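You operate a simulated robot arm through the tools that you are given. There is no shell and no other tool.

The job below is to be done with a simulated robot arm. You get a single attempt, and the scene is never put back.

JOB
Set the tray's red-label lamp base in the holder and coat its top from the orange pot.
Fine: use the blue brush, put it back in its dish and close the pot. Set down upright: blue brush. A coat counts when it lies all over at full strength: go over it till it gets no stronger.

Only the result counts: the job must be done as asked and must still hold three seconds after the hand-in. Knocking over, shifting, dropping, spilling or breaking anything else fails it.

ROBOT AND FRAMES
A 7-joint arm with a two-finger parallel gripper, fixed in place. Base frame: the origin is at the foot of the arm, x ahead of it, y to its left, z up; the work surface is at about z = 860. Readings come in mm, degrees, newtons and seconds.
Its first joint turns from -149.0 to 149.0 degrees. Payload 3.5 kg.
Tool frame: the origin (TCP) lies between the finger pads and is the grasp point; the fingertips stand 23 mm ahead of it; z points along the fingers, y is the line along which they close. The gripper opens to 94 mm. The fingers are 38 mm wide and 10 mm thick; the gripper's body (54 by 96 mm) begins 39 mm behind the TCP.
Orientation is told as [roll, pitch, yaw] about the base's x, y, z axes, in that order, counted from this pose: with the fingers straight down and closing along the base's y, the tool's x points along the base's -x, its y along +y and its z along -z.

CONTROLS
- The arm moves only by the tool step_arm. Its argument "deltas" is a list of rows, each an object of numbers (a shift or turn left out is 0, a gripper value left out holds the last): "hand": the finger opening in cm, from 0 to 9.4; "tx", "ty", "tz": the shift along the tool's x, y, z in cm; "wx", "wy", "wz": the turn, a rotation vector about the tool's x, y, z in degrees. In form: [{"hand": .., "tx": .., "ty": .., "tz": .., "wx": .., "wy": .., "wz": ..}, ...]. A call has 1 to 20 rows; each row is the pose to reach, as a shift and turn from the pose commanded when the call began, along the tool's axes at that moment. Rows are played at 5 a second. More than 50 mm and 8.6 degrees between two rows, or a gripper value outside its range, and nothing of the call is played. A pose out of reach is approached as far as the arm can. The call stops where the force on the tool passes 90 N (or 10 N more than at its start, if that is more) or the arm is blocked; 0.2 s more then pass. The fingers move at their own pace (about 153 mm/s each) and stop on an object; they squeeze with about 43 N. The grip force told is the motor's: it shows also when the fingers shut on nothing. Time passes only in rows, and 0.2 s behind the last, so rows that repeat a pose let the fingers close. The reply holds the time, the measured pose of the TCP, the force on the tool along the base axes, the opening and the grip force, in the units named above and with some noise, with the torque about the TCP (base axes, N m) and any sound that the robot's microphone picked up.
- Cameras (640 x 400 px; columns grow to the right, rows downward): "scene" is fixed at [42.7, 644.3, 1493.5]; the picture's right is [-0.85, -0.53, 0.00], its down [-0.20, 0.32, -0.93] and it looks along [0.49, -0.79, -0.37] (base axes); focal length 309 px, centre (320, 200). "wrist" rides on the gripper at [86, 16, -74] in the tool frame; the picture's right is [-0.18, 0.98, 0.00], its down [-0.58, -0.11, -0.81] and it looks along [-0.79, -0.15, 0.59] (tool axes); focal length 243 px, centre (320, 200). There is no depth. A picture from a camera that has moved, and an enlarged one, comes with that camera's place and axes in the base frame and with its lens. The place of the scene camera against the robot may be out by one fixed shift of up to 18 mm in any direction.
- snapshot(camera): a new picture of that camera. It takes no simulated time.
- inspect(camera, box): a new picture of the part [left, top, right, bottom] of that camera's present view, enlarged. It takes no simulated time.
- finish_job(): hands the job in; it is judged then, once.

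Nothing tells you positions but the pictures and the camera data. Unless the task says otherwise, let go and move clear before handing in.

The tools are called after ">>>" by a JSON object that holds its "method" and its "body". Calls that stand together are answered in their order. step_arm: Moves the arm, as the interface text tells. Its arguments: {"type":"object","properties":{"deltas":{"type":"array"}},"required":["deltas"]} The other tools are called the same way: snapshot (camera) takes a picture; inspect (camera, box) takes an enlarged picture of a part of a camera's view; finish_job () hands the job in.

At the start:

```text
time_s: 0.0
ee_pos: [988.7, -476.7, 1136.7]
tool_rot: [0.0, 0.0, 0.1]
contact_force: [-0.9, 0.2, 0.2]
moment: [0.0, -0.02, -0.04]
opening: 94.0
gripper_force: 0.0
```

scene: 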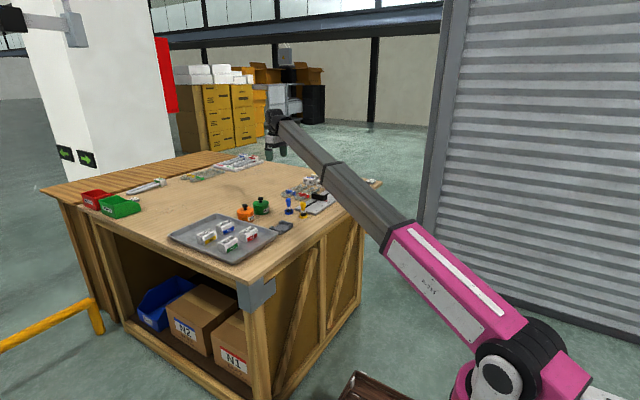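
wrist: 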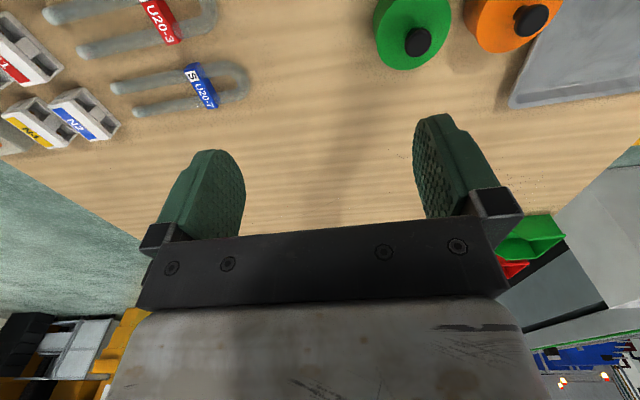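

I see a workbench with a grey tray of labelled pieces, an orange and a green pot, brushes, and clutter around them. I'll look closer before moving anything.

>>> {"method": "inspect", "body": {"camera": "scene", "box": [160, 180, 340, 270]}}

>>> {"method": "inspect", "body": {"camera": "scene", "box": [230, 170, 350, 245]}}

>>> {"method": "inspect", "body": {"camera": "scene", "box": [60, 140, 280, 240]}}

```text
3.56 times, centred on (250, 225) of scene
camera zoom: at [42.7, 644.3, 1493.5], right [-0.85, -0.53, 0.0], down [-0.2, 0.32, -0.93], along [0.49, -0.79, -0.37], focal length 1100 px, centre (569, 111)
```

zoom: 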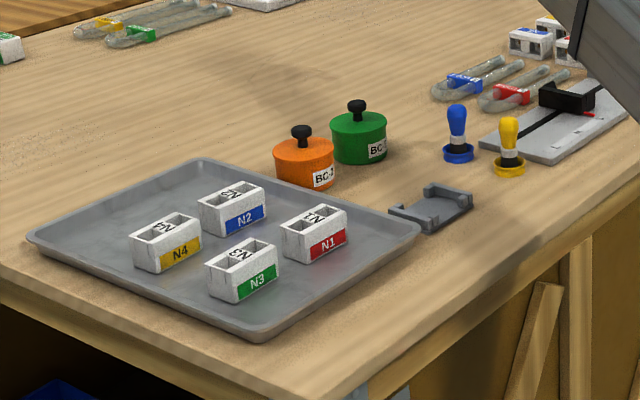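

```text
5.33 times, centred on (290, 208) of scene
camera zoom: at [42.7, 644.3, 1493.5], right [-0.85, -0.53, 0.0], down [-0.2, 0.32, -0.93], along [0.49, -0.79, -0.37], focal length 1649 px, centre (480, 160)
```

zoom: 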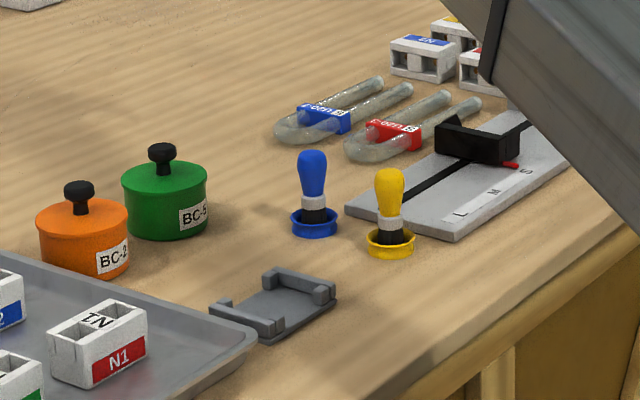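

```text
2.91 times, centred on (170, 190) of scene
camera zoom: at [42.7, 644.3, 1493.5], right [-0.85, -0.53, 0.0], down [-0.2, 0.32, -0.93], along [0.49, -0.79, -0.37], focal length 900 px, centre (756, 229)
```

zoom: 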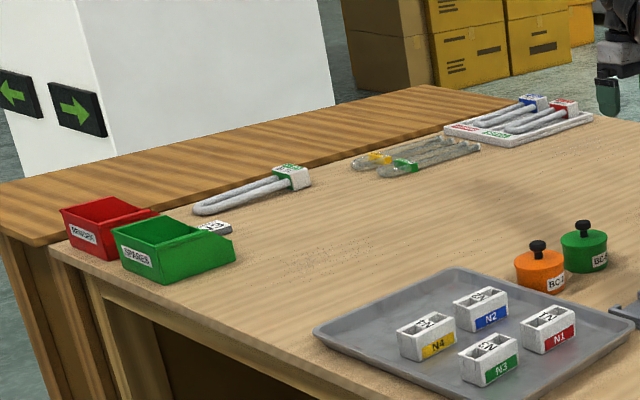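

The scene camera puts N1 near (900,-170), the holder near (846,-323), the blue brush near (923,-477) and the orange pot near (1038,-293). I'll pull the arm back for a better view from the wrist camera.

>>> {"method": "step_arm", "body": {"deltas": [{"hand": 9.4, "tx": 3.5, "ty": 2.2, "tz": -1.1}, {"tx": 7, "ty": 4.4, "tz": -2.2}, {"tx": 10.5, "ty": 6.6, "tz": -3.3}, {"tx": 14, "ty": 8.8, "tz": -4.4}, {"tx": 17.5, "ty": 11, "tz": -5.5}, {"tx": 21, "ty": 13.2, "tz": -6.6}, {"tx": 24.5, "ty": 15.4, "tz": -7.7}, {"tx": 28, "ty": 17.6, "tz": -8.8}]}}

>>> {"method": "snapshot", "body": {"camera": "wrist"}}

>>> {"method": "snapshot", "body": {"camera": "scene"}}

```text
time_s: 0.7
ee_pos: [908.4, -423.3, 1164.5]
tool_rot: [-0.4, -1.3, 0.4]
contact_force: [10.6, -2.8, -20.1]
moment: [-0.35, -1.0, -0.1]
opening: 94.3
gripper_force: 0.1
stopped in row 3: the force on the tool passed its limit at 108 N (the readings are from after the stop); the commanded pose is now the measured one
```

```text
taken
camera wrist: at [818.8, -407.5, 1236.4], right [0.18, 0.98, 0.0], down [0.56, -0.1, 0.82], along [0.81, -0.15, -0.57], focal length 243 px, centre (320, 200)
```

wrist: 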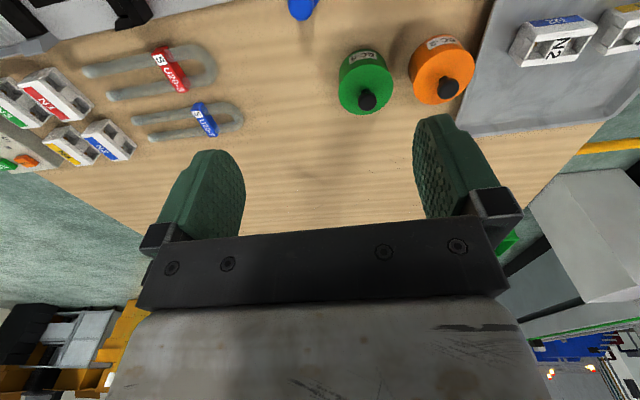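

```text
taken
```

scene: 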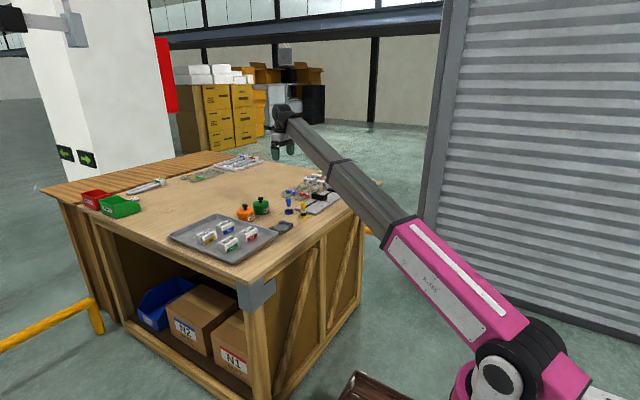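

The acceleration alone tripped the force limit, so I'll ramp more gently. I'm carrying on to a survey pose, tilting so the wrist camera looks down more.

>>> {"method": "step_arm", "body": {"deltas": [{"tx": 0.7, "ty": 0.4, "tz": -0.2, "wy": 1}, {"tx": 2, "ty": 1.2, "tz": -0.7, "wy": 3}, {"tx": 4, "ty": 2.4, "tz": -1.3, "wy": 6}, {"tx": 6, "ty": 3.6, "tz": -2, "wy": 9}, {"tx": 8, "ty": 4.8, "tz": -2.7, "wy": 12}, {"tx": 10, "ty": 6, "tz": -3.4, "wy": 15}, {"tx": 12, "ty": 7.2, "tz": -4, "wy": 18}, {"tx": 14, "ty": 8.4, "tz": -4.7, "wy": 21}, {"tx": 16, "ty": 9.6, "tz": -5.4, "wy": 24}, {"tx": 17.5, "ty": 10.5, "tz": -5.9, "wy": 26}, {"tx": 18.5, "ty": 11, "tz": -6.1, "wy": 27}, {"tx": 18.8, "ty": 11.2, "tz": -6.2, "wy": 27.5}]}}

>>> {"method": "snapshot", "body": {"camera": "wrist"}}

```text
time_s: 1.2
ee_pos: [904.6, -422.0, 1165.7]
tool_rot: [-0.8, -1.4, 0.4]
contact_force: [12.0, -3.2, -20.3]
moment: [-0.32, -0.92, -0.03]
opening: 94.1
gripper_force: 0.1
stopped in row 2: the force on the tool passed its limit at 109 N (the readings are from after the stop); the commanded pose is now the measured one
```

```text
taken
camera wrist: at [815.1, -404.2, 1237.9], right [0.18, 0.98, -0.01], down [0.56, -0.09, 0.82], along [0.81, -0.15, -0.57], focal length 243 px, centre (320, 200)
```

wrist: 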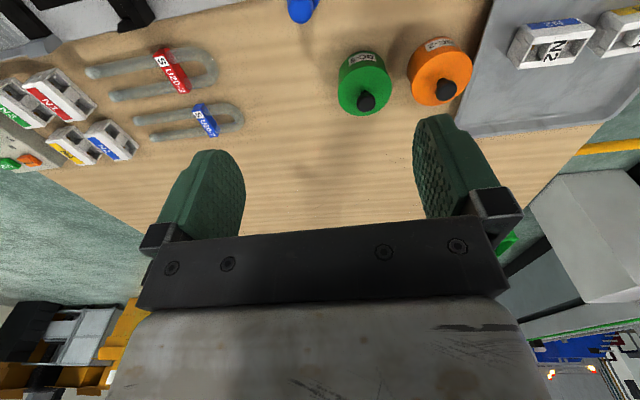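

The force hasn't gone back to zero, so I need to know if it's real contact or leftover motion. I'll hold still and look closely.

>>> {"method": "step_arm", "body": {"deltas": [{"tx": 0}, {"tx": 0}, {"tx": 0}, {"tx": 0}]}}

>>> {"method": "inspect", "body": {"camera": "scene", "box": [240, 80, 400, 180]}}

```text
time_s: 2.2
ee_pos: [904.3, -421.3, 1165.7]
tool_rot: [-0.9, -1.4, 0.4]
contact_force: [12.2, -5.7, -35.1]
moment: [-0.43, -2.21, 0.27]
opening: 93.8
gripper_force: 0.1
```

```text
4.00 times, centred on (320, 130) of scene
camera zoom: at [42.7, 644.3, 1493.5], right [-0.85, -0.53, 0.0], down [-0.2, 0.32, -0.93], along [0.49, -0.79, -0.37], focal length 1237 px, centre (320, 480)
```

zoom: 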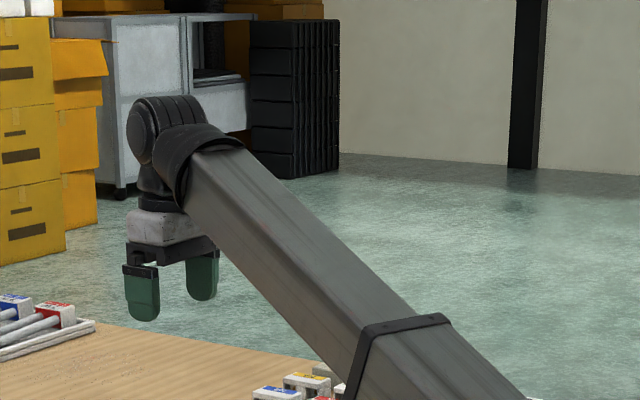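

The residual force runs along the underside normal of the forearm, so the hand is touching the forearm in this raised, pulled-in posture. Lower down the forearm is flatter, so I'll go down first and then in.

>>> {"method": "step_arm", "body": {"deltas": [{"tz": 0.5, "wy": 0.3}, {"tz": 1.5, "wy": 0.6}, {"tz": 3, "wy": 1}, {"tz": 4.5, "wy": 1.4}, {"tz": 6, "wy": 1.4}, {"tz": 7.5, "wy": 1.4}, {"tz": 8.5, "wy": 1.4}, {"tz": 9, "wy": 1.4}, {"tz": 9, "wy": 1.4}]}}

```text
time_s: 4.2
ee_pos: [905.4, -422.4, 1075.5]
tool_rot: [-0.6, 0.3, 0.3]
contact_force: [0.2, 0.4, -1.1]
moment: [0.01, 0.0, 0.01]
opening: 94.0
gripper_force: 0.0
```

It's free now, with zero force. I'll move inward at this height for a survey view.

>>> {"method": "step_arm", "body": {"deltas": [{"tx": 0.5, "ty": 0.3, "wx": -0.2}, {"tx": 1.5, "ty": 1, "wx": -0.6}, {"tx": 3, "ty": 2, "wx": -0.6}, {"tx": 5, "ty": 3.3, "wx": -0.6}, {"tx": 7, "ty": 4.6, "wx": -0.6}, {"tx": 9, "ty": 6, "wx": -0.6}, {"tx": 11, "ty": 7.3, "wx": -0.6}, {"tx": 13, "ty": 8.6, "wx": -0.6}, {"tx": 15, "ty": 10, "wx": -0.6}, {"tx": 17, "ty": 11.3, "wx": -0.6}, {"tx": 18.5, "ty": 12.3, "wx": -0.6}, {"tx": 19.5, "ty": 13, "wx": -0.6}, {"tx": 20, "ty": 13.3, "wx": -0.6}, {"tx": 20, "ty": 13.3, "wx": -0.6}]}}

>>> {"method": "snapshot", "body": {"camera": "wrist"}}

>>> {"method": "snapshot", "body": {"camera": "scene"}}

```text
time_s: 6.4
ee_pos: [737.4, -310.9, 1074.9]
tool_rot: [-0.5, -0.7, 0.9]
contact_force: [9.7, -1.7, -18.0]
moment: [-0.31, -0.91, -0.09]
opening: 93.9
gripper_force: 0.0
stopped in row 11: the force on the tool passed its limit at 95 N (the readings are from after the stop); the commanded pose is now the measured one
```

```text
taken
camera wrist: at [649.2, -295.0, 1147.8], right [0.17, 0.99, -0.01], down [0.57, -0.09, 0.81], along [0.8, -0.14, -0.58], focal length 243 px, centre (320, 200)
```

wrist: 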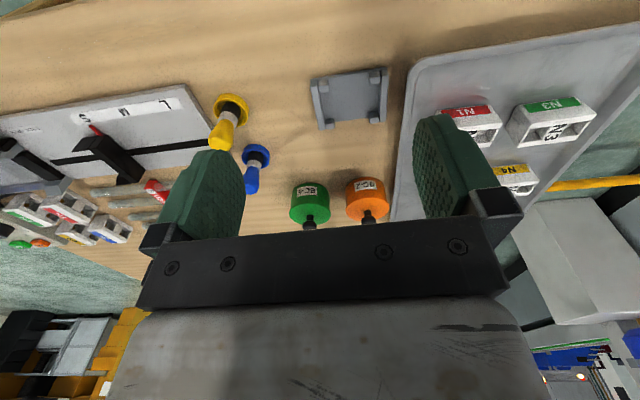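

```text
taken
```

scene: 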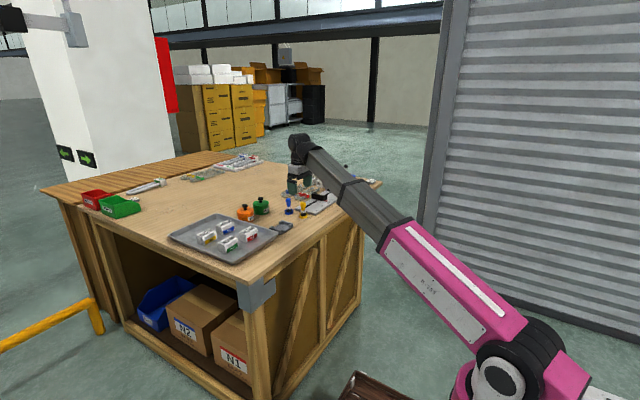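

The forearm keeps the same slope when I pull in, so the inner limit depends on height. I'll drop 4 cm to clear it, then inspect from here since everything is in view.

>>> {"method": "step_arm", "body": {"deltas": [{"tz": 0.4, "wy": 0.3}, {"tz": 1.2, "wy": 0.7}, {"tz": 2.4, "wy": 0.7, "wz": 0.4}, {"tz": 3.4, "wy": 0.7, "wz": 0.9}, {"tz": 4, "wy": 0.7, "wz": 0.9}, {"tz": 4, "wy": 0.7, "wz": 0.9}]}}

>>> {"method": "inspect", "body": {"camera": "wrist", "box": [180, 40, 400, 240]}}

>>> {"method": "inspect", "body": {"camera": "wrist", "box": [400, 20, 640, 220]}}

>>> {"method": "snapshot", "body": {"camera": "wrist"}}

```text
time_s: 7.8
ee_pos: [736.1, -312.6, 1035.1]
tool_rot: [-0.4, 0.2, 0.0]
contact_force: [-0.1, -0.8, 0.3]
moment: [0.0, 0.0, 0.01]
opening: 94.0
gripper_force: 0.1
```

```text
2.00 times, centred on (290, 140) of wrist
camera zoom: at [650.3, -294.1, 1109.2], right [0.18, 0.98, -0.01], down [0.58, -0.1, 0.81], along [0.79, -0.15, -0.59], focal length 485 px, centre (380, 320)
```

zoom: 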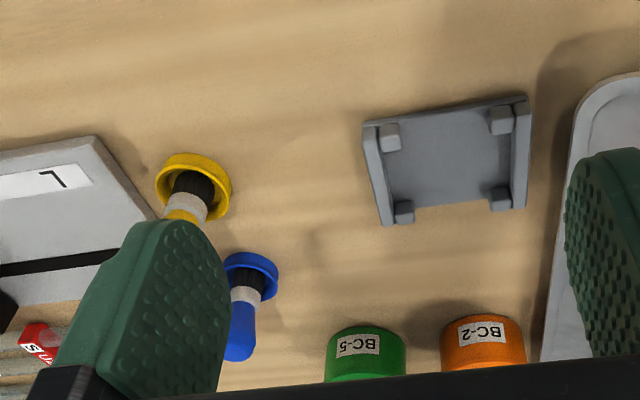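

```text
2.00 times, centred on (520, 120) of wrist
camera zoom: at [650.3, -294.1, 1109.2], right [0.18, 0.98, -0.01], down [0.58, -0.1, 0.81], along [0.79, -0.15, -0.59], focal length 485 px, centre (-80, 360)
```

zoom: 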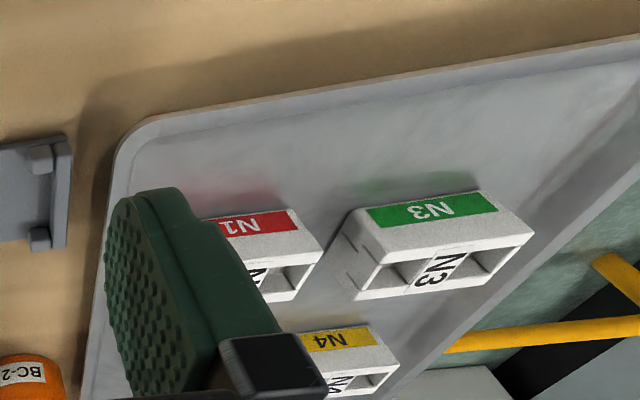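

```text
taken
camera wrist: at [650.3, -294.1, 1109.2], right [0.18, 0.98, -0.01], down [0.58, -0.1, 0.81], along [0.79, -0.15, -0.59], focal length 243 px, centre (320, 200)
```

wrist: 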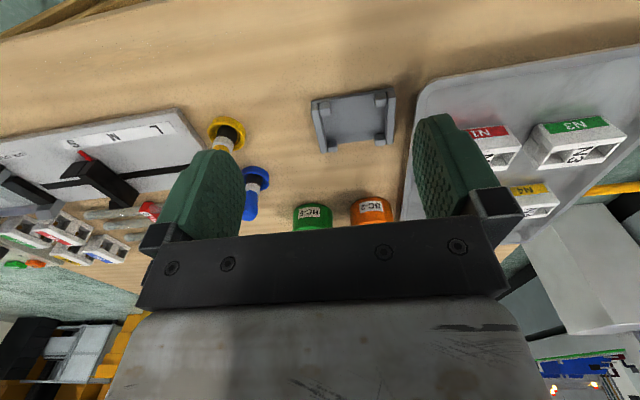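

Free of contact. The wrist view puts the holder near (831,-286) and N1 near (865,-150). I'll shift over in y to look squarely at N1.

>>> {"method": "step_arm", "body": {"deltas": [{"ty": 0.5}, {"ty": 1.5}, {"ty": 3}, {"ty": 5}, {"ty": 7}, {"ty": 9}, {"ty": 11}, {"ty": 13}, {"ty": 14.5}, {"ty": 15.5}, {"ty": 16}, {"ty": 16}]}}

>>> {"method": "snapshot", "body": {"camera": "wrist"}}

>>> {"method": "inspect", "body": {"camera": "wrist", "box": [220, 40, 460, 240]}}

```text
time_s: 10.4
ee_pos: [736.8, -151.3, 1033.8]
tool_rot: [-0.4, 0.2, 0.0]
contact_force: [0.4, 0.5, 0.1]
moment: [0.0, 0.02, 0.0]
opening: 94.1
gripper_force: 0.1
```

```text
taken
camera wrist: at [650.3, -133.8, 1107.7], right [0.18, 0.98, -0.01], down [0.58, -0.1, 0.81], along [0.79, -0.15, -0.59], focal length 243 px, centre (320, 200)
```

wrist: 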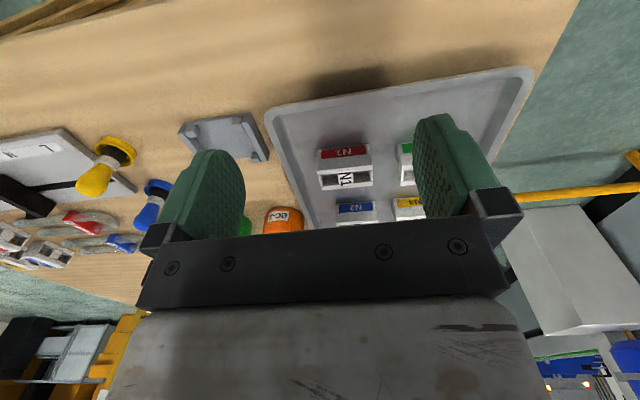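

```text
2.00 times, centred on (340, 140) of wrist
camera zoom: at [650.3, -133.8, 1107.7], right [0.18, 0.98, -0.01], down [0.58, -0.1, 0.81], along [0.79, -0.15, -0.59], focal length 485 px, centre (280, 320)
```

zoom: 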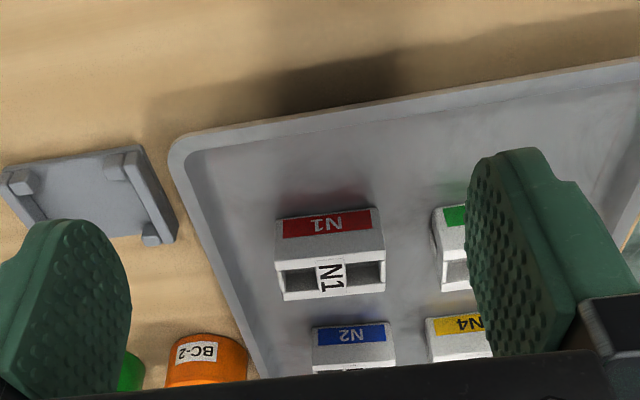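

N1 spans about x 864–905, y -176 to -110, z 865–902, turned roughly -2.5°. The holder has walls at its y ends and lugs in the corners, so I'll grip N1 across its short (x) faces. I'm turning the gripper -92.5° and moving above N1.

>>> {"method": "step_arm", "body": {"deltas": [{"tx": -0.3, "wz": 1}, {"tx": -0.9, "tz": 0.2, "wz": 3, "hand": 7.0}, {"tx": -1.8, "tz": 0.5, "wz": 6}, {"tx": -2.8, "tz": 0.9, "wz": 11}, {"tx": -3.8, "tz": 1.3, "wz": 17}, {"tx": -4.8, "tz": 1.7, "wz": 23}, {"tx": -5.8, "tz": 2.1, "wz": 29}, {"tx": -6.8, "tz": 2.5, "wz": 35}, {"tx": -7.8, "tz": 2.9, "wz": 41}, {"tx": -8.8, "tz": 3.3, "wz": 47}, {"tx": -9.8, "tz": 3.7, "wz": 53}, {"tx": -10.8, "tz": 4.1, "wz": 59}, {"tx": -11.8, "ty": 0.3, "tz": 4.5, "wz": 65}, {"tx": -12.8, "ty": 0.6, "tz": 4.9, "wz": 71}, {"tx": -13.6, "ty": 0.8, "tz": 5.3, "wz": 77}, {"tx": -14.2, "ty": 0.8, "tz": 5.6, "wz": 82}, {"tx": -14.5, "ty": 0.8, "tz": 5.8, "wz": 87}, {"tx": -14.7, "ty": 0.8, "tz": 5.9, "wz": 90}, {"tx": -14.7, "ty": 0.8, "tz": 6, "wz": 92}, {"tx": -14.7, "ty": 0.8, "tz": 6, "wz": 92.5}]}}

>>> {"method": "snapshot", "body": {"camera": "wrist"}}

>>> {"method": "inspect", "body": {"camera": "scene", "box": [160, 140, 340, 270]}}

```text
time_s: 14.6
ee_pos: [884.6, -143.6, 972.5]
tool_rot: [-0.1, -0.5, -92.4]
contact_force: [-0.5, -0.1, -0.9]
moment: [0.02, 0.02, -0.01]
opening: 70.0
gripper_force: 0.0
```

```text
taken
camera wrist: at [903.8, -56.9, 1046.4], right [0.97, -0.23, 0.0], down [-0.13, -0.57, 0.81], along [-0.18, -0.79, -0.58], focal length 243 px, centre (320, 200)
```

wrist: 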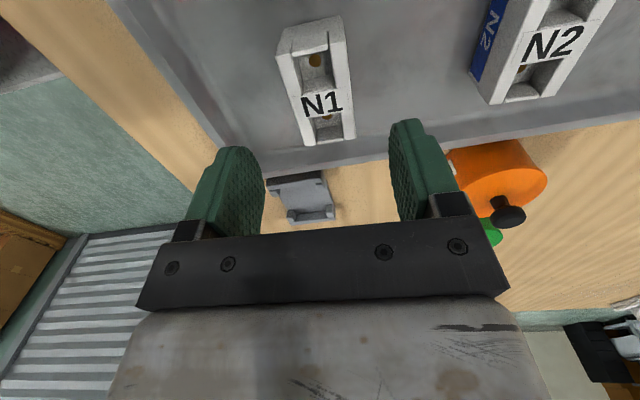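

```text
3.08 times, centred on (250, 205) of scene
camera zoom: at [42.7, 644.3, 1493.5], right [-0.85, -0.53, 0.0], down [-0.2, 0.32, -0.93], along [0.49, -0.79, -0.37], focal length 952 px, centre (535, 185)
```

zoom: 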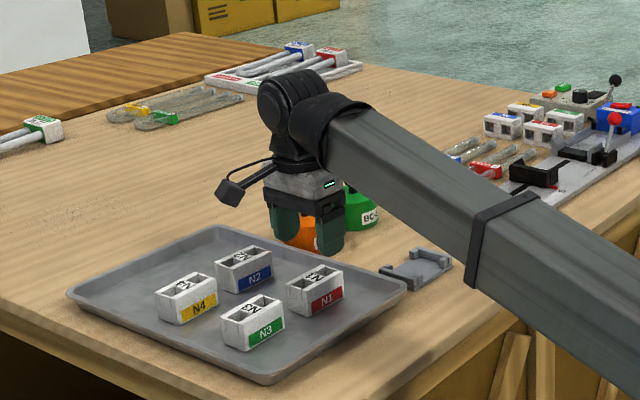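

The gripper is above N1. I'll measure N1 precisely from this view.

>>> {"method": "inspect", "body": {"camera": "wrist", "box": [220, 0, 460, 150]}}

>>> {"method": "inspect", "body": {"camera": "wrist", "box": [240, 150, 360, 240]}}

```text
2.67 times, centred on (340, 75) of wrist
camera zoom: at [903.8, -56.9, 1046.4], right [0.97, -0.23, 0.0], down [-0.13, -0.57, 0.81], along [-0.18, -0.79, -0.58], focal length 647 px, centre (267, 533)
```

zoom: 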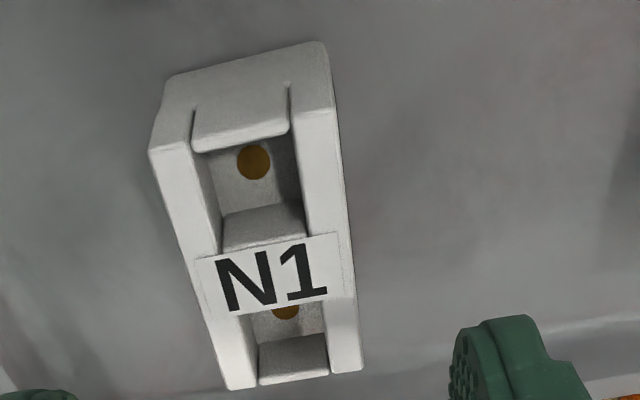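

```text
4.44 times, centred on (300, 195) of wrist
camera zoom: at [903.8, -56.9, 1046.4], right [0.97, -0.23, 0.0], down [-0.13, -0.57, 0.81], along [-0.18, -0.79, -0.58], focal length 1078 px, centre (409, 222)
```

zoom: 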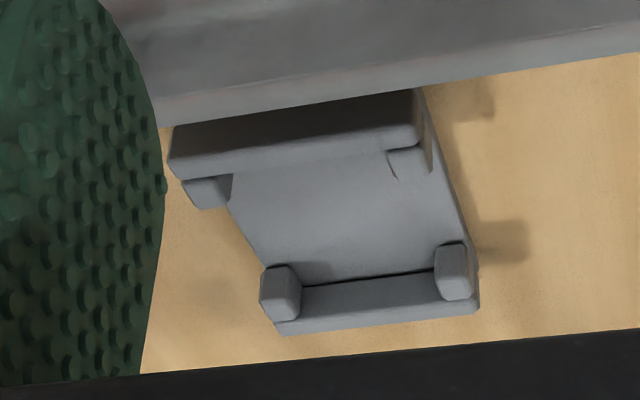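

N1's centre is about (884.5,-146.5), with a top of 38 by 67 mm. I'll adjust by 2.5 mm, go down to z≈896 and close.

>>> {"method": "step_arm", "body": {"deltas": [{"tz": 0.4, "tx": -0.1, "wx": 0.2}, {"tz": 1.2, "tx": -0.25}, {"tz": 2.4, "tx": -0.25, "wz": -0.6}, {"tz": 3.8, "tx": -0.25, "wz": -0.6}, {"tz": 5.2, "tx": -0.25, "wz": -0.6}, {"tz": 6.3, "tx": -0.25, "wz": -0.6}, {"tz": 7.0, "tx": -0.25, "wz": -0.6}, {"tz": 7.5, "tx": -0.25, "wz": -0.6}, {"tz": 7.65, "tx": -0.25, "wz": -0.6}, {"tz": 7.65, "tx": -0.25, "wz": -0.6}]}}

>>> {"method": "inspect", "body": {"camera": "wrist", "box": [180, 0, 480, 240]}}

>>> {"method": "inspect", "body": {"camera": "scene", "box": [190, 180, 310, 270]}}

```text
time_s: 16.8
ee_pos: [883.2, -146.5, 896.3]
tool_rot: [-0.1, -0.5, -92.0]
contact_force: [0.4, -0.7, -0.4]
moment: [-0.01, 0.08, -0.01]
opening: 70.0
gripper_force: 0.0
```

```text
1.67 times, centred on (330, 120) of wrist
camera zoom: at [902.4, -59.7, 969.8], right [0.98, -0.22, 0.0], down [-0.13, -0.57, 0.81], along [-0.18, -0.79, -0.58], focal length 404 px, centre (303, 333)
```

zoom: 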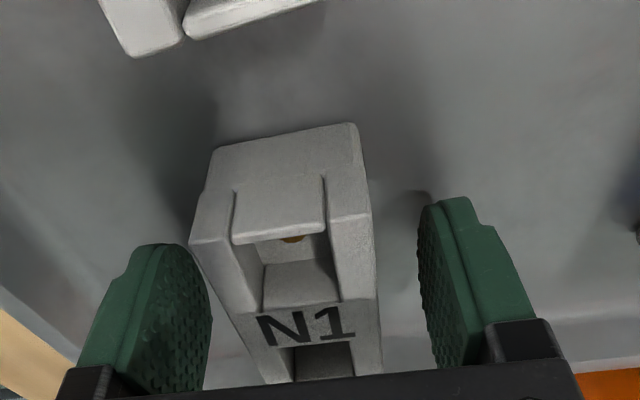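

```text
4.44 times, centred on (250, 225) of scene
camera zoom: at [42.7, 644.3, 1493.5], right [-0.85, -0.53, 0.0], down [-0.2, 0.32, -0.93], along [0.49, -0.79, -0.37], focal length 1374 px, centre (631, 89)
```

zoom: 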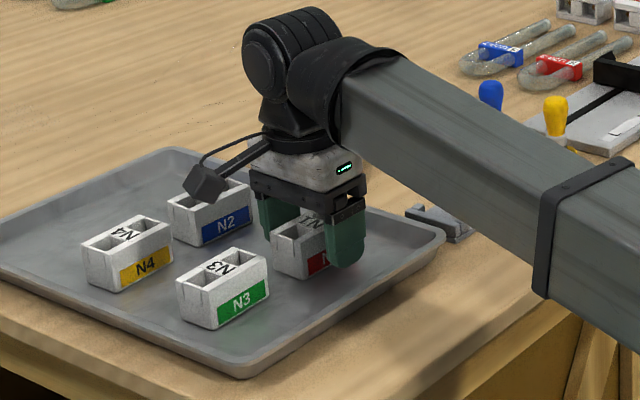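

The fingers straddle N1 cleanly. I'll close on it and lift.

>>> {"method": "step_arm", "body": {"deltas": [{"hand": 6}, {"hand": 5}, {"hand": 4.2}, {"hand": 3}, {"hand": 3}, {"hand": 3}]}}

>>> {"method": "inspect", "body": {"camera": "wrist", "box": [180, 0, 480, 240]}}

```text
time_s: 18.2
ee_pos: [883.6, -146.7, 896.7]
tool_rot: [-0.1, -0.6, -91.9]
contact_force: [0.3, -0.3, -0.2]
moment: [-0.01, 0.0, 0.04]
opening: 39.6
gripper_force: 43.2
```

```text
1.67 times, centred on (330, 120) of wrist
camera zoom: at [902.4, -59.7, 969.9], right [0.98, -0.22, 0.0], down [-0.13, -0.57, 0.81], along [-0.18, -0.79, -0.58], focal length 404 px, centre (303, 333)
```

zoom: 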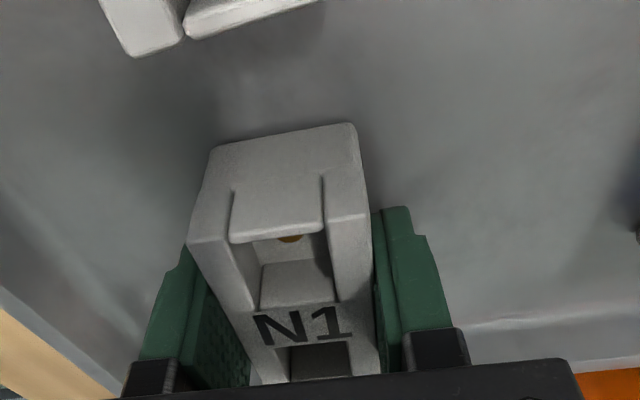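

N1 is held at a 39.6 mm opening. I'll lift it straight up and move it toward the holder.

>>> {"method": "step_arm", "body": {"deltas": [{"tz": -0.3}, {"tz": -1}, {"tz": -2.2}, {"tz": -3.8}, {"tz": -5.4}, {"tz": -6.8}, {"tz": -7.6}, {"tz": -8}, {"tz": -8}]}}

>>> {"method": "snapshot", "body": {"camera": "wrist"}}

```text
time_s: 20.2
ee_pos: [883.7, -147.0, 977.7]
tool_rot: [-0.2, -0.5, -91.8]
contact_force: [0.3, 0.4, 0.2]
moment: [0.01, -0.01, -0.01]
opening: 30.1
gripper_force: 0.1
```

```text
taken
camera wrist: at [902.8, -59.2, 1050.4], right [0.98, -0.22, 0.0], down [-0.13, -0.57, 0.81], along [-0.18, -0.79, -0.58], focal length 243 px, centre (320, 200)
```

wrist: 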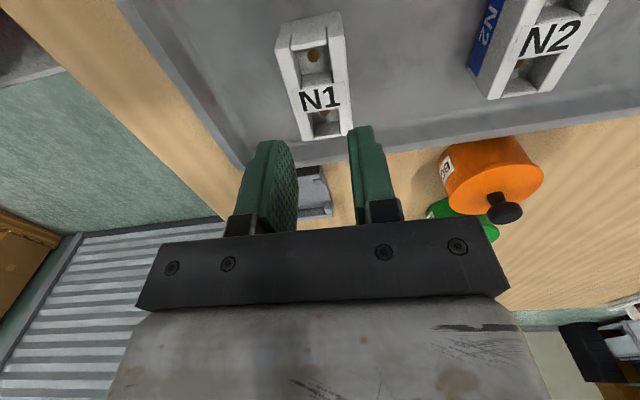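

The fingers slipped off: the opening dropped to 30 mm and N1 is still in the tray. I'll check its position, then grip deeper and lift slowly.

>>> {"method": "inspect", "body": {"camera": "wrist", "box": [220, 0, 460, 150]}}

>>> {"method": "inspect", "body": {"camera": "scene", "box": [190, 180, 310, 270]}}

```text
2.67 times, centred on (340, 75) of wrist
camera zoom: at [902.8, -59.2, 1050.4], right [0.98, -0.22, 0.0], down [-0.13, -0.57, 0.81], along [-0.18, -0.79, -0.58], focal length 647 px, centre (267, 533)
```

zoom: 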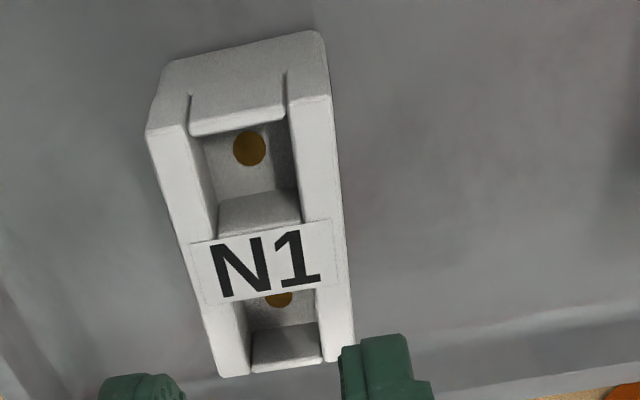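

```text
4.44 times, centred on (250, 225) of scene
camera zoom: at [42.7, 644.3, 1493.5], right [-0.85, -0.53, 0.0], down [-0.2, 0.32, -0.93], along [0.49, -0.79, -0.37], focal length 1374 px, centre (631, 89)
```

zoom: 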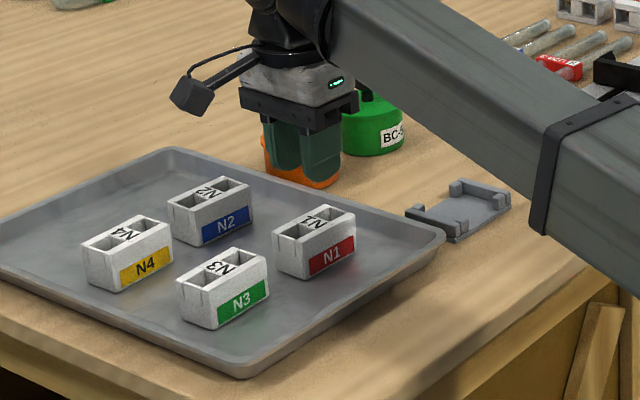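

N1 is still upright in place, centred near (883,-146). I'll go down lower this time so more of the pads overlap it.

>>> {"method": "step_arm", "body": {"deltas": [{"hand": 4, "tz": 0.3}, {"hand": 6, "tz": 0.9}, {"hand": 6, "tz": 2}, {"tz": 3.5}, {"tz": 5}, {"tz": 6.4}, {"tz": 7.4}, {"tz": 8}, {"tz": 8.3}, {"tz": 8.5}, {"tz": 8.6}, {"tz": 8.7}, {"tz": 8.75}, {"tz": 8.75}]}}

```text
time_s: 23.2
ee_pos: [884.1, -147.4, 888.9]
tool_rot: [-0.1, -0.5, -91.9]
contact_force: [0.3, 0.4, -0.6]
moment: [0.0, 0.0, 0.0]
opening: 60.4
gripper_force: 0.2
```

No contact yet, so I'll go a little lower, close fully and test with a tiny slow lift.

>>> {"method": "step_arm", "body": {"deltas": [{"hand": 6, "tz": 0.1}, {"hand": 5, "tz": 0.15}, {"hand": 4.2, "tz": 0.15}, {"hand": 2, "tz": 0.15}, {"hand": 0, "tz": 0.15}, {"hand": 0, "tz": 0.15}, {"hand": 0, "tz": 0.15}, {"hand": 0, "tz": 0.15}]}}

>>> {"method": "step_arm", "body": {"deltas": [{"hand": 0, "tz": -0.05}, {"tz": -0.15}, {"tz": -0.3}, {"tz": -0.45}, {"tz": -0.6}, {"tz": -0.6}]}}

>>> {"method": "inspect", "body": {"camera": "wrist", "box": [180, 0, 480, 240]}}

```text
time_s: 25.0
ee_pos: [883.0, -146.9, 886.9]
tool_rot: [-0.1, -0.5, -91.8]
contact_force: [0.6, -0.2, 3.0]
moment: [0.03, -0.08, -0.01]
opening: 39.6
gripper_force: 42.9
```

```text
time_s: 26.4
ee_pos: [882.9, -146.4, 894.2]
tool_rot: [-0.2, -0.5, -92.0]
contact_force: [0.2, 0.3, -0.6]
moment: [-0.01, -0.02, 0.05]
opening: 39.4
gripper_force: 42.5
```

```text
1.67 times, centred on (330, 120) of wrist
camera zoom: at [902.2, -59.9, 966.8], right [0.98, -0.22, 0.0], down [-0.13, -0.57, 0.81], along [-0.18, -0.79, -0.58], focal length 404 px, centre (303, 333)
```

zoom: 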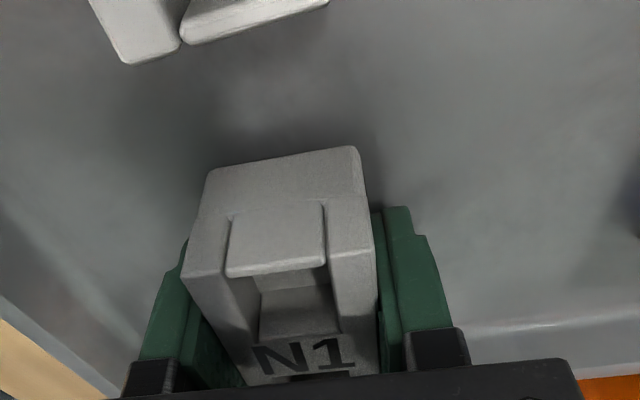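

N1 rose with the fingers this time. I'll keep lifting slowly and check for slip.

>>> {"method": "step_arm", "body": {"deltas": [{"tz": -0.1}, {"tz": -0.3}, {"tz": -0.6}, {"tz": -1}, {"tz": -1.5}, {"tz": -2}, {"tz": -2.5}, {"tz": -2.8}, {"tz": -3}, {"tz": -3}]}}

>>> {"method": "inspect", "body": {"camera": "wrist", "box": [180, 0, 480, 240]}}

>>> {"method": "inspect", "body": {"camera": "scene", "box": [190, 180, 310, 270]}}

```text
time_s: 28.6
ee_pos: [882.3, -144.3, 923.5]
tool_rot: [0.0, -0.5, -91.9]
contact_force: [0.6, -0.1, -1.1]
moment: [0.0, 0.0, -0.02]
opening: 39.4
gripper_force: 43.4
```

```text
1.67 times, centred on (330, 120) of wrist
camera zoom: at [902.2, -59.6, 997.1], right [0.98, -0.22, 0.0], down [-0.13, -0.57, 0.81], along [-0.18, -0.79, -0.58], focal length 404 px, centre (303, 333)
```

zoom: 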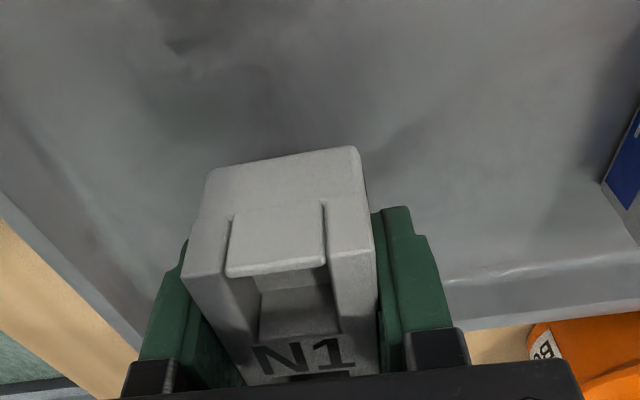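

```text
4.44 times, centred on (250, 225) of scene
camera zoom: at [42.7, 644.3, 1493.5], right [-0.85, -0.53, 0.0], down [-0.2, 0.32, -0.93], along [0.49, -0.79, -0.37], focal length 1374 px, centre (631, 89)
```

zoom: 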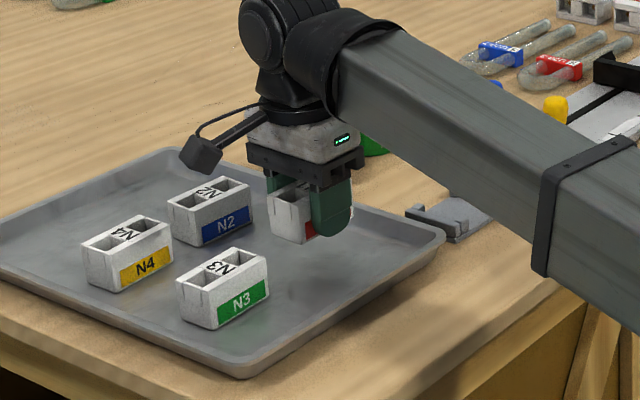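

N1 is held firmly and clear of the tray. Before placing it, I'll move to the robot side of the holder for an unobstructed view.

>>> {"method": "step_arm", "body": {"deltas": [{"tz": -0.4}, {"tz": -1.4}, {"tx": -0.4, "ty": -0.4, "tz": -2.8}, {"tx": -1.2, "ty": -1.2, "tz": -4.2}, {"tx": -2.2, "ty": -2.3, "tz": -5.4}, {"tx": -3.3, "ty": -3.5, "tz": -6}, {"tx": -4.5, "ty": -4.8, "tz": -6.2}, {"tx": -5.7, "ty": -6.1, "tz": -6.2}, {"tx": -6.9, "ty": -7.4, "tz": -6.2}, {"tx": -8.1, "ty": -8.7, "tz": -6.2}, {"tx": -9.2, "ty": -9.9, "tz": -6.2}, {"tx": -10.1, "ty": -10.9, "tz": -6.2}, {"tx": -10.7, "ty": -11.5, "tz": -6.2}, {"tx": -11, "ty": -11.8, "tz": -6.2}, {"tx": -11, "ty": -11.8, "tz": -6.2}]}}

>>> {"method": "snapshot", "body": {"camera": "wrist"}}

>>> {"method": "inspect", "body": {"camera": "wrist", "box": [340, 30, 500, 130]}}

```text
time_s: 31.8
ee_pos: [762.8, -251.9, 986.1]
tool_rot: [-0.1, -0.4, -91.9]
contact_force: [0.0, 0.1, -0.5]
moment: [0.0, 0.02, -0.03]
opening: 39.8
gripper_force: 43.1
```

```text
taken
camera wrist: at [780.5, -165.1, 1059.8], right [0.98, -0.22, 0.0], down [-0.13, -0.57, 0.81], along [-0.18, -0.79, -0.58], focal length 243 px, centre (320, 200)
```

wrist: 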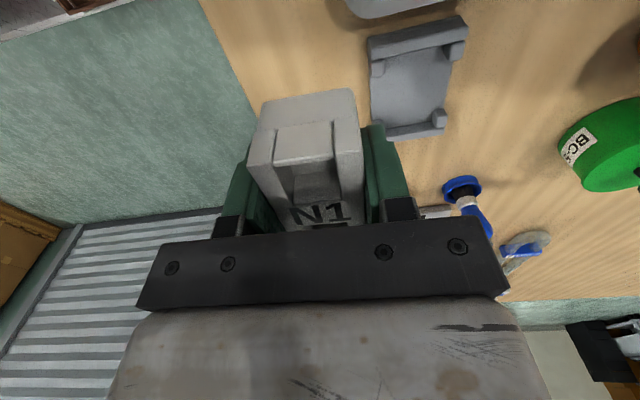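

```text
4.00 times, centred on (420, 80) of wrist
camera zoom: at [780.5, -165.1, 1059.8], right [0.98, -0.22, 0.0], down [-0.13, -0.57, 0.81], along [-0.18, -0.79, -0.58], focal length 970 px, centre (-80, 680)
```

zoom: 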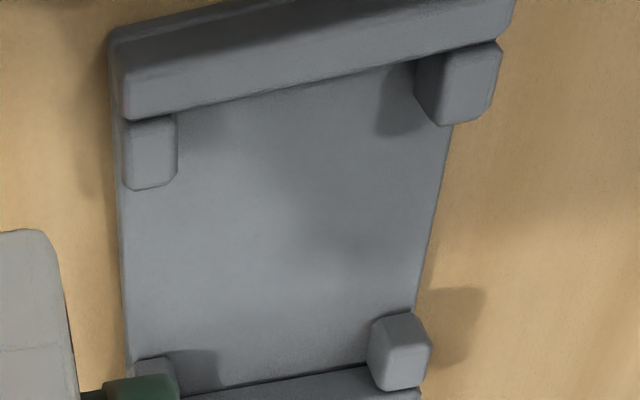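

I can see the holder well. The gap between its lugs is about 46 mm in x (808–854) and 48 mm in y (-263.5 to -311), so its centre is near (831,-287.5). I'm moving N1 above it, squaring the yaw and stopping just over the lugs.

>>> {"method": "step_arm", "body": {"deltas": [{"tx": -0.15, "ty": 0.3, "wz": -0.3}, {"tx": -0.5, "ty": 1, "wz": -0.8}, {"tx": -1, "ty": 2.1, "wz": -1.3}, {"tx": -1.6, "ty": 3.4, "wz": -1.6}, {"tx": -2.3, "ty": 4.7, "wz": -1.6}, {"tx": -2.9, "ty": 5.9, "wz": -1.6}, {"tx": -3.25, "ty": 6.7, "wz": -1.6, "tz": 0.3}, {"tx": -3.36, "ty": 6.94, "wz": -1.6, "tz": 1.1}, {"tx": -3.36, "ty": 6.94, "wz": -1.6, "tz": 2.4}, {"tx": -3.36, "ty": 6.94, "wz": -1.6, "tz": 3.9}, {"tx": -3.36, "ty": 6.94, "wz": -1.6, "tz": 5.3}, {"tx": -3.36, "ty": 6.94, "wz": -1.6, "tz": 6.4}, {"tx": -3.36, "ty": 6.94, "wz": -1.6, "tz": 7}, {"tx": -3.36, "ty": 6.94, "wz": -1.6, "tz": 7.2}, {"tx": -3.36, "ty": 6.94, "wz": -1.6, "tz": 7.2}, {"tx": -3.36, "ty": 6.94, "wz": -1.6, "tz": 7.2}]}}

>>> {"method": "inspect", "body": {"camera": "wrist", "box": [180, 0, 480, 240]}}

>>> {"method": "inspect", "body": {"camera": "scene", "box": [220, 170, 340, 260]}}

```text
time_s: 35.2
ee_pos: [831.6, -288.7, 914.5]
tool_rot: [-0.1, -0.5, -90.3]
contact_force: [0.3, 0.2, -1.1]
moment: [0.01, 0.02, -0.01]
opening: 39.8
gripper_force: 43.3
```

```text
1.67 times, centred on (330, 120) of wrist
camera zoom: at [846.8, -201.5, 988.5], right [0.98, -0.19, 0.0], down [-0.11, -0.57, 0.81], along [-0.15, -0.8, -0.58], focal length 404 px, centre (303, 333)
```

zoom: 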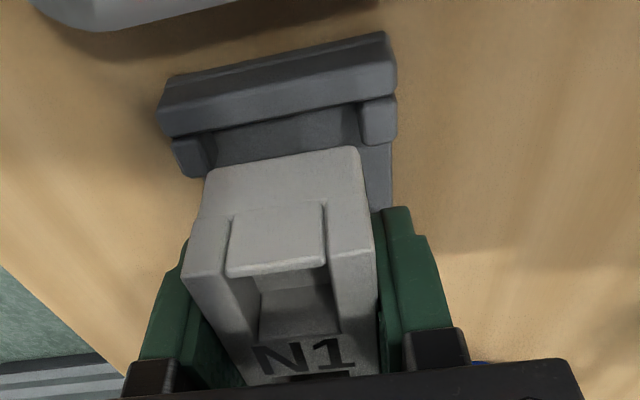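

```text
4.44 times, centred on (280, 215) of scene
camera zoom: at [42.7, 644.3, 1493.5], right [-0.85, -0.53, 0.0], down [-0.2, 0.32, -0.93], along [0.49, -0.79, -0.37], focal length 1374 px, centre (498, 133)
```

zoom: 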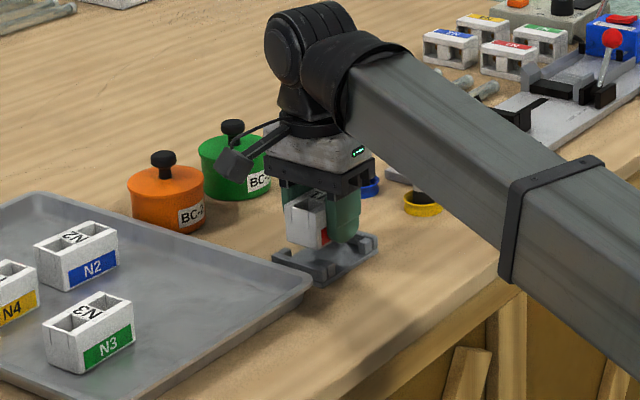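

I'm hovering just above the holder. I'll zoom in to check the fine alignment before going down.

>>> {"method": "inspect", "body": {"camera": "wrist", "box": [230, 10, 380, 110]}}

>>> {"method": "inspect", "body": {"camera": "scene", "box": [260, 205, 310, 240]}}

```text
4.00 times, centred on (305, 60) of wrist
camera zoom: at [846.8, -201.5, 988.5], right [0.98, -0.19, 0.0], down [-0.11, -0.57, 0.81], along [-0.15, -0.8, -0.58], focal length 970 px, centre (380, 760)
```

zoom: 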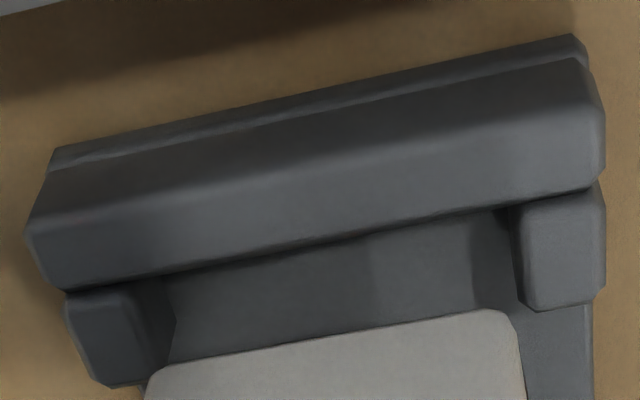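

```text
11.43 times, centred on (285, 222) of scene
camera zoom: at [42.7, 644.3, 1493.5], right [-0.85, -0.53, 0.0], down [-0.2, 0.32, -0.93], along [0.49, -0.79, -0.37], focal length 3534 px, centre (720, -57)
```

zoom: 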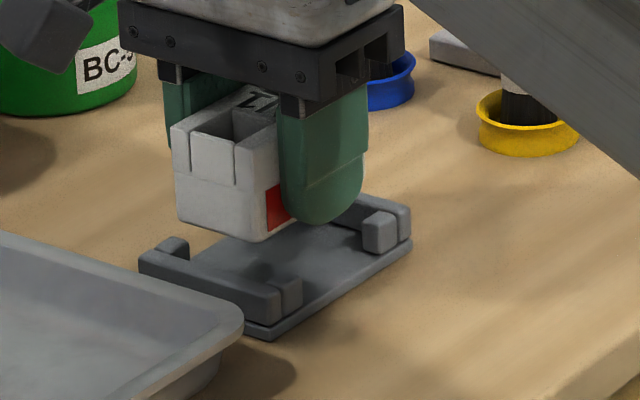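

The piece needs about 1.7 mm more in +y. I'll apply that and lower it between the lugs.

>>> {"method": "step_arm", "body": {"deltas": [{"tx": 0.1, "ty": -0.05, "tz": 0.1}, {"tx": 0.17, "ty": -0.05, "tz": 0.4}, {"tx": 0.17, "ty": -0.05, "tz": 0.8}, {"tx": 0.17, "ty": -0.05, "tz": 1.15}, {"tx": 0.17, "ty": -0.05, "tz": 1.4}, {"tx": 0.17, "ty": -0.05, "tz": 1.6}, {"tx": 0.17, "ty": -0.05, "tz": 1.8}, {"tx": 0.17, "ty": -0.05, "tz": 1.95}, {"tx": 0.17, "ty": -0.05, "tz": 1.95}]}}

>>> {"method": "inspect", "body": {"camera": "scene", "box": [260, 205, 310, 240]}}

>>> {"method": "inspect", "body": {"camera": "wrist", "box": [230, 10, 380, 110]}}

```text
time_s: 37.2
ee_pos: [829.4, -288.3, 895.1]
tool_rot: [-0.1, -0.5, -90.3]
contact_force: [-0.9, -3.6, -0.4]
moment: [-0.07, 0.01, 0.11]
opening: 39.4
gripper_force: 43.0
```

```text
11.43 times, centred on (285, 222) of scene
camera zoom: at [42.7, 644.3, 1493.5], right [-0.85, -0.53, 0.0], down [-0.2, 0.32, -0.93], along [0.49, -0.79, -0.37], focal length 3534 px, centre (720, -57)
```

zoom: 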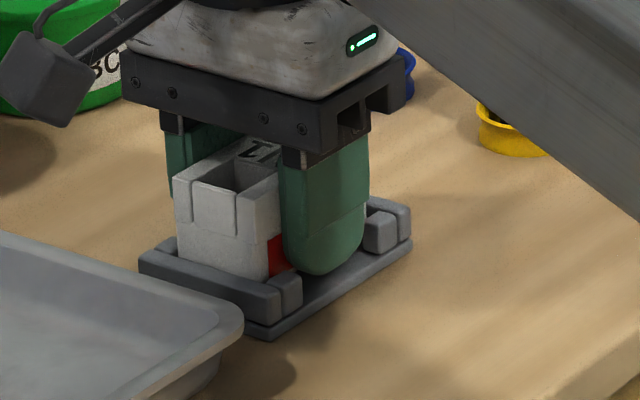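

```text
4.00 times, centred on (305, 60) of wrist
camera zoom: at [846.1, -199.9, 968.6], right [0.98, -0.19, 0.0], down [-0.11, -0.57, 0.81], along [-0.15, -0.8, -0.58], focal length 970 px, centre (380, 760)
```

zoom: 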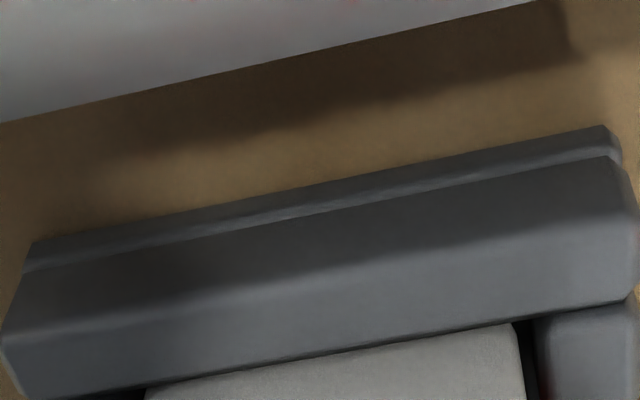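

N1 is inside the holder and lightly touching the near (+y) wall. I'll ease off 1 mm and lower it to the plate.

>>> {"method": "step_arm", "body": {"deltas": [{"tx": -0.06}, {"tx": -0.12, "tz": 0.1}, {"tx": -0.12, "tz": 0.25}, {"tx": -0.12, "tz": 0.4}, {"tx": -0.12, "tz": 0.5}, {"tx": -0.12, "tz": 0.5}]}}

```text
time_s: 38.6
ee_pos: [829.6, -287.5, 890.0]
tool_rot: [-0.1, -0.6, -90.3]
contact_force: [0.4, 0.5, -0.6]
moment: [-0.01, -0.01, -0.02]
opening: 39.4
gripper_force: 42.8
```

>>> {"method": "step_arm", "body": {"deltas": [{"tz": 0.05}, {"tz": 0.1}, {"tz": 0.15}, {"tz": 0.2}, {"tz": 0.2}]}}

```text
time_s: 39.8
ee_pos: [829.8, -288.0, 889.0]
tool_rot: [0.0, -0.4, -90.3]
contact_force: [1.1, -1.7, 16.2]
moment: [0.31, -0.42, 0.04]
opening: 39.5
gripper_force: 42.8
```

The force is now 16 N upward, so the piece is on the plate. I'll relieve the load, open and retreat straight up.

>>> {"method": "step_arm", "body": {"deltas": [{"tz": -0.04}, {"tz": -0.07}, {"tz": -0.07, "hand": 4.2}, {"tz": -0.07, "hand": 4.8}, {"tz": -0.07, "hand": 5.4}, {"tz": -0.07, "hand": 5.6}]}}

>>> {"method": "step_arm", "body": {"deltas": [{"tz": -0.3}, {"tz": -1}, {"tz": -2}, {"tz": -3.5}, {"tz": -5}, {"tz": -6.5}, {"tz": -7.6}, {"tz": -8}, {"tz": -8}]}}

>>> {"method": "inspect", "body": {"camera": "scene", "box": [240, 195, 320, 245]}}

>>> {"method": "snapshot", "body": {"camera": "wrist"}}

```text
time_s: 41.2
ee_pos: [830.0, -286.7, 889.4]
tool_rot: [-0.1, -0.5, -90.3]
contact_force: [-4.0, -1.6, 7.0]
moment: [0.14, -0.08, 0.05]
opening: 54.3
gripper_force: 0.0
```

```text
time_s: 43.2
ee_pos: [830.3, -289.0, 969.6]
tool_rot: [-0.1, -0.5, -90.2]
contact_force: [-0.4, -0.1, 0.0]
moment: [0.01, -0.03, -0.02]
opening: 56.1
gripper_force: 0.1
```

```text
8.00 times, centred on (280, 220) of scene
camera zoom: at [42.7, 644.3, 1493.5], right [-0.85, -0.53, 0.0], down [-0.2, 0.32, -0.93], along [0.49, -0.79, -0.37], focal length 2474 px, centre (640, 40)
```

zoom: 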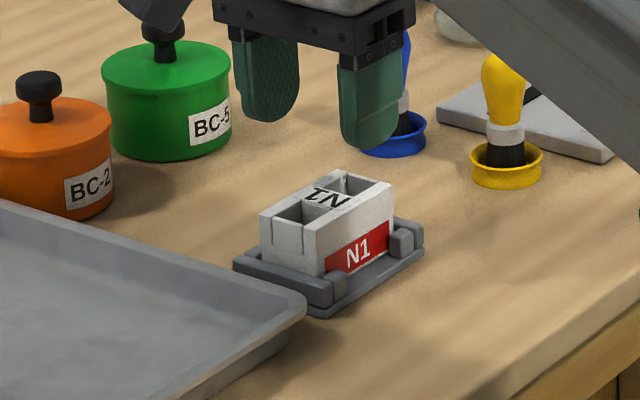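

```text
taken
camera wrist: at [846.2, -200.5, 1042.6], right [0.98, -0.19, 0.0], down [-0.11, -0.57, 0.81], along [-0.15, -0.8, -0.58], focal length 243 px, centre (320, 200)
```

wrist: 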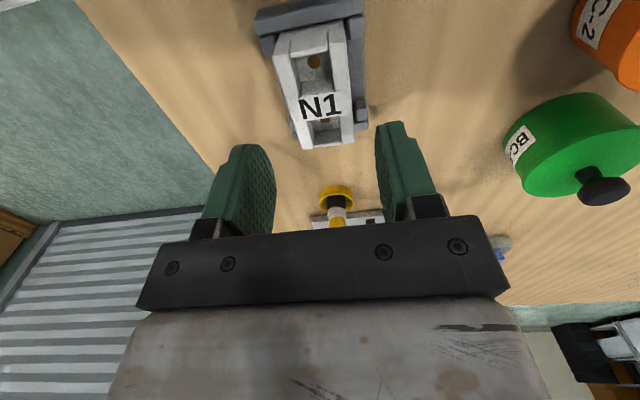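

N1 sits properly in the holder. Next is the orange pot, so I'll move out for a look at its lid and knob.

>>> {"method": "step_arm", "body": {"deltas": [{"ty": 0.4, "tz": -0.3, "hand": 8}, {"tx": 0.3, "ty": 1.4, "tz": -1}, {"tx": 0.8, "ty": 2.8, "tz": -2}, {"tx": 1.4, "ty": 4.4, "tz": -2.8}, {"tx": 2, "ty": 6.2, "tz": -3}, {"tx": 2.6, "ty": 8, "tz": -3}, {"tx": 3.2, "ty": 9.8, "tz": -3}, {"tx": 3.8, "ty": 11.6, "tz": -3}, {"tx": 4.4, "ty": 13.4, "tz": -3}, {"tx": 4.9, "ty": 15, "tz": -3}, {"tx": 5.2, "ty": 16.2, "tz": -3}, {"tx": 5.4, "ty": 16.8, "tz": -3}, {"tx": 5.4, "ty": 17, "tz": -3}, {"tx": 5.4, "ty": 17, "tz": -3}]}}

>>> {"method": "snapshot", "body": {"camera": "wrist"}}

>>> {"method": "inspect", "body": {"camera": "wrist", "box": [240, 60, 480, 220]}}

```text
time_s: 46.2
ee_pos: [1000.8, -234.4, 998.6]
tool_rot: [-0.2, -0.5, -90.2]
contact_force: [0.5, 0.0, 0.7]
moment: [-0.02, 0.05, 0.0]
opening: 79.9
gripper_force: 0.0
```

```text
taken
camera wrist: at [1016.8, -146.6, 1071.9], right [0.98, -0.19, 0.0], down [-0.11, -0.57, 0.81], along [-0.15, -0.8, -0.58], focal length 243 px, centre (320, 200)
```

wrist: 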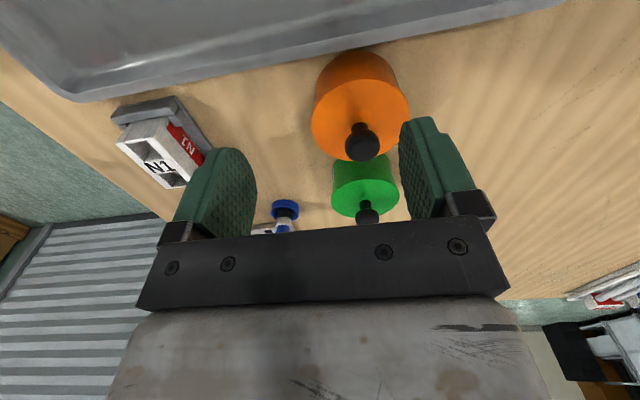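

```text
2.50 times, centred on (360, 140) of wrist
camera zoom: at [1016.8, -146.6, 1071.9], right [0.98, -0.19, 0.0], down [-0.11, -0.57, 0.81], along [-0.15, -0.8, -0.58], focal length 606 px, centre (220, 350)
```

zoom: 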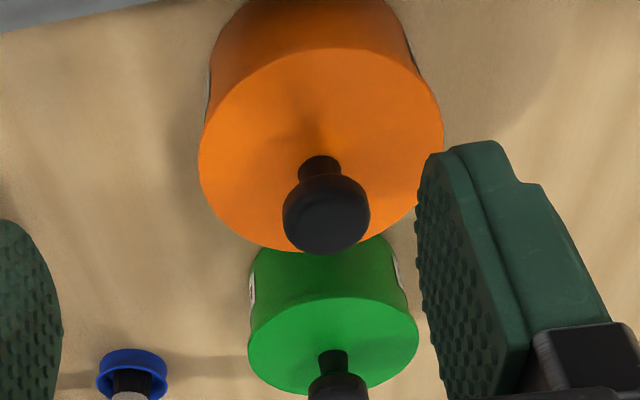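

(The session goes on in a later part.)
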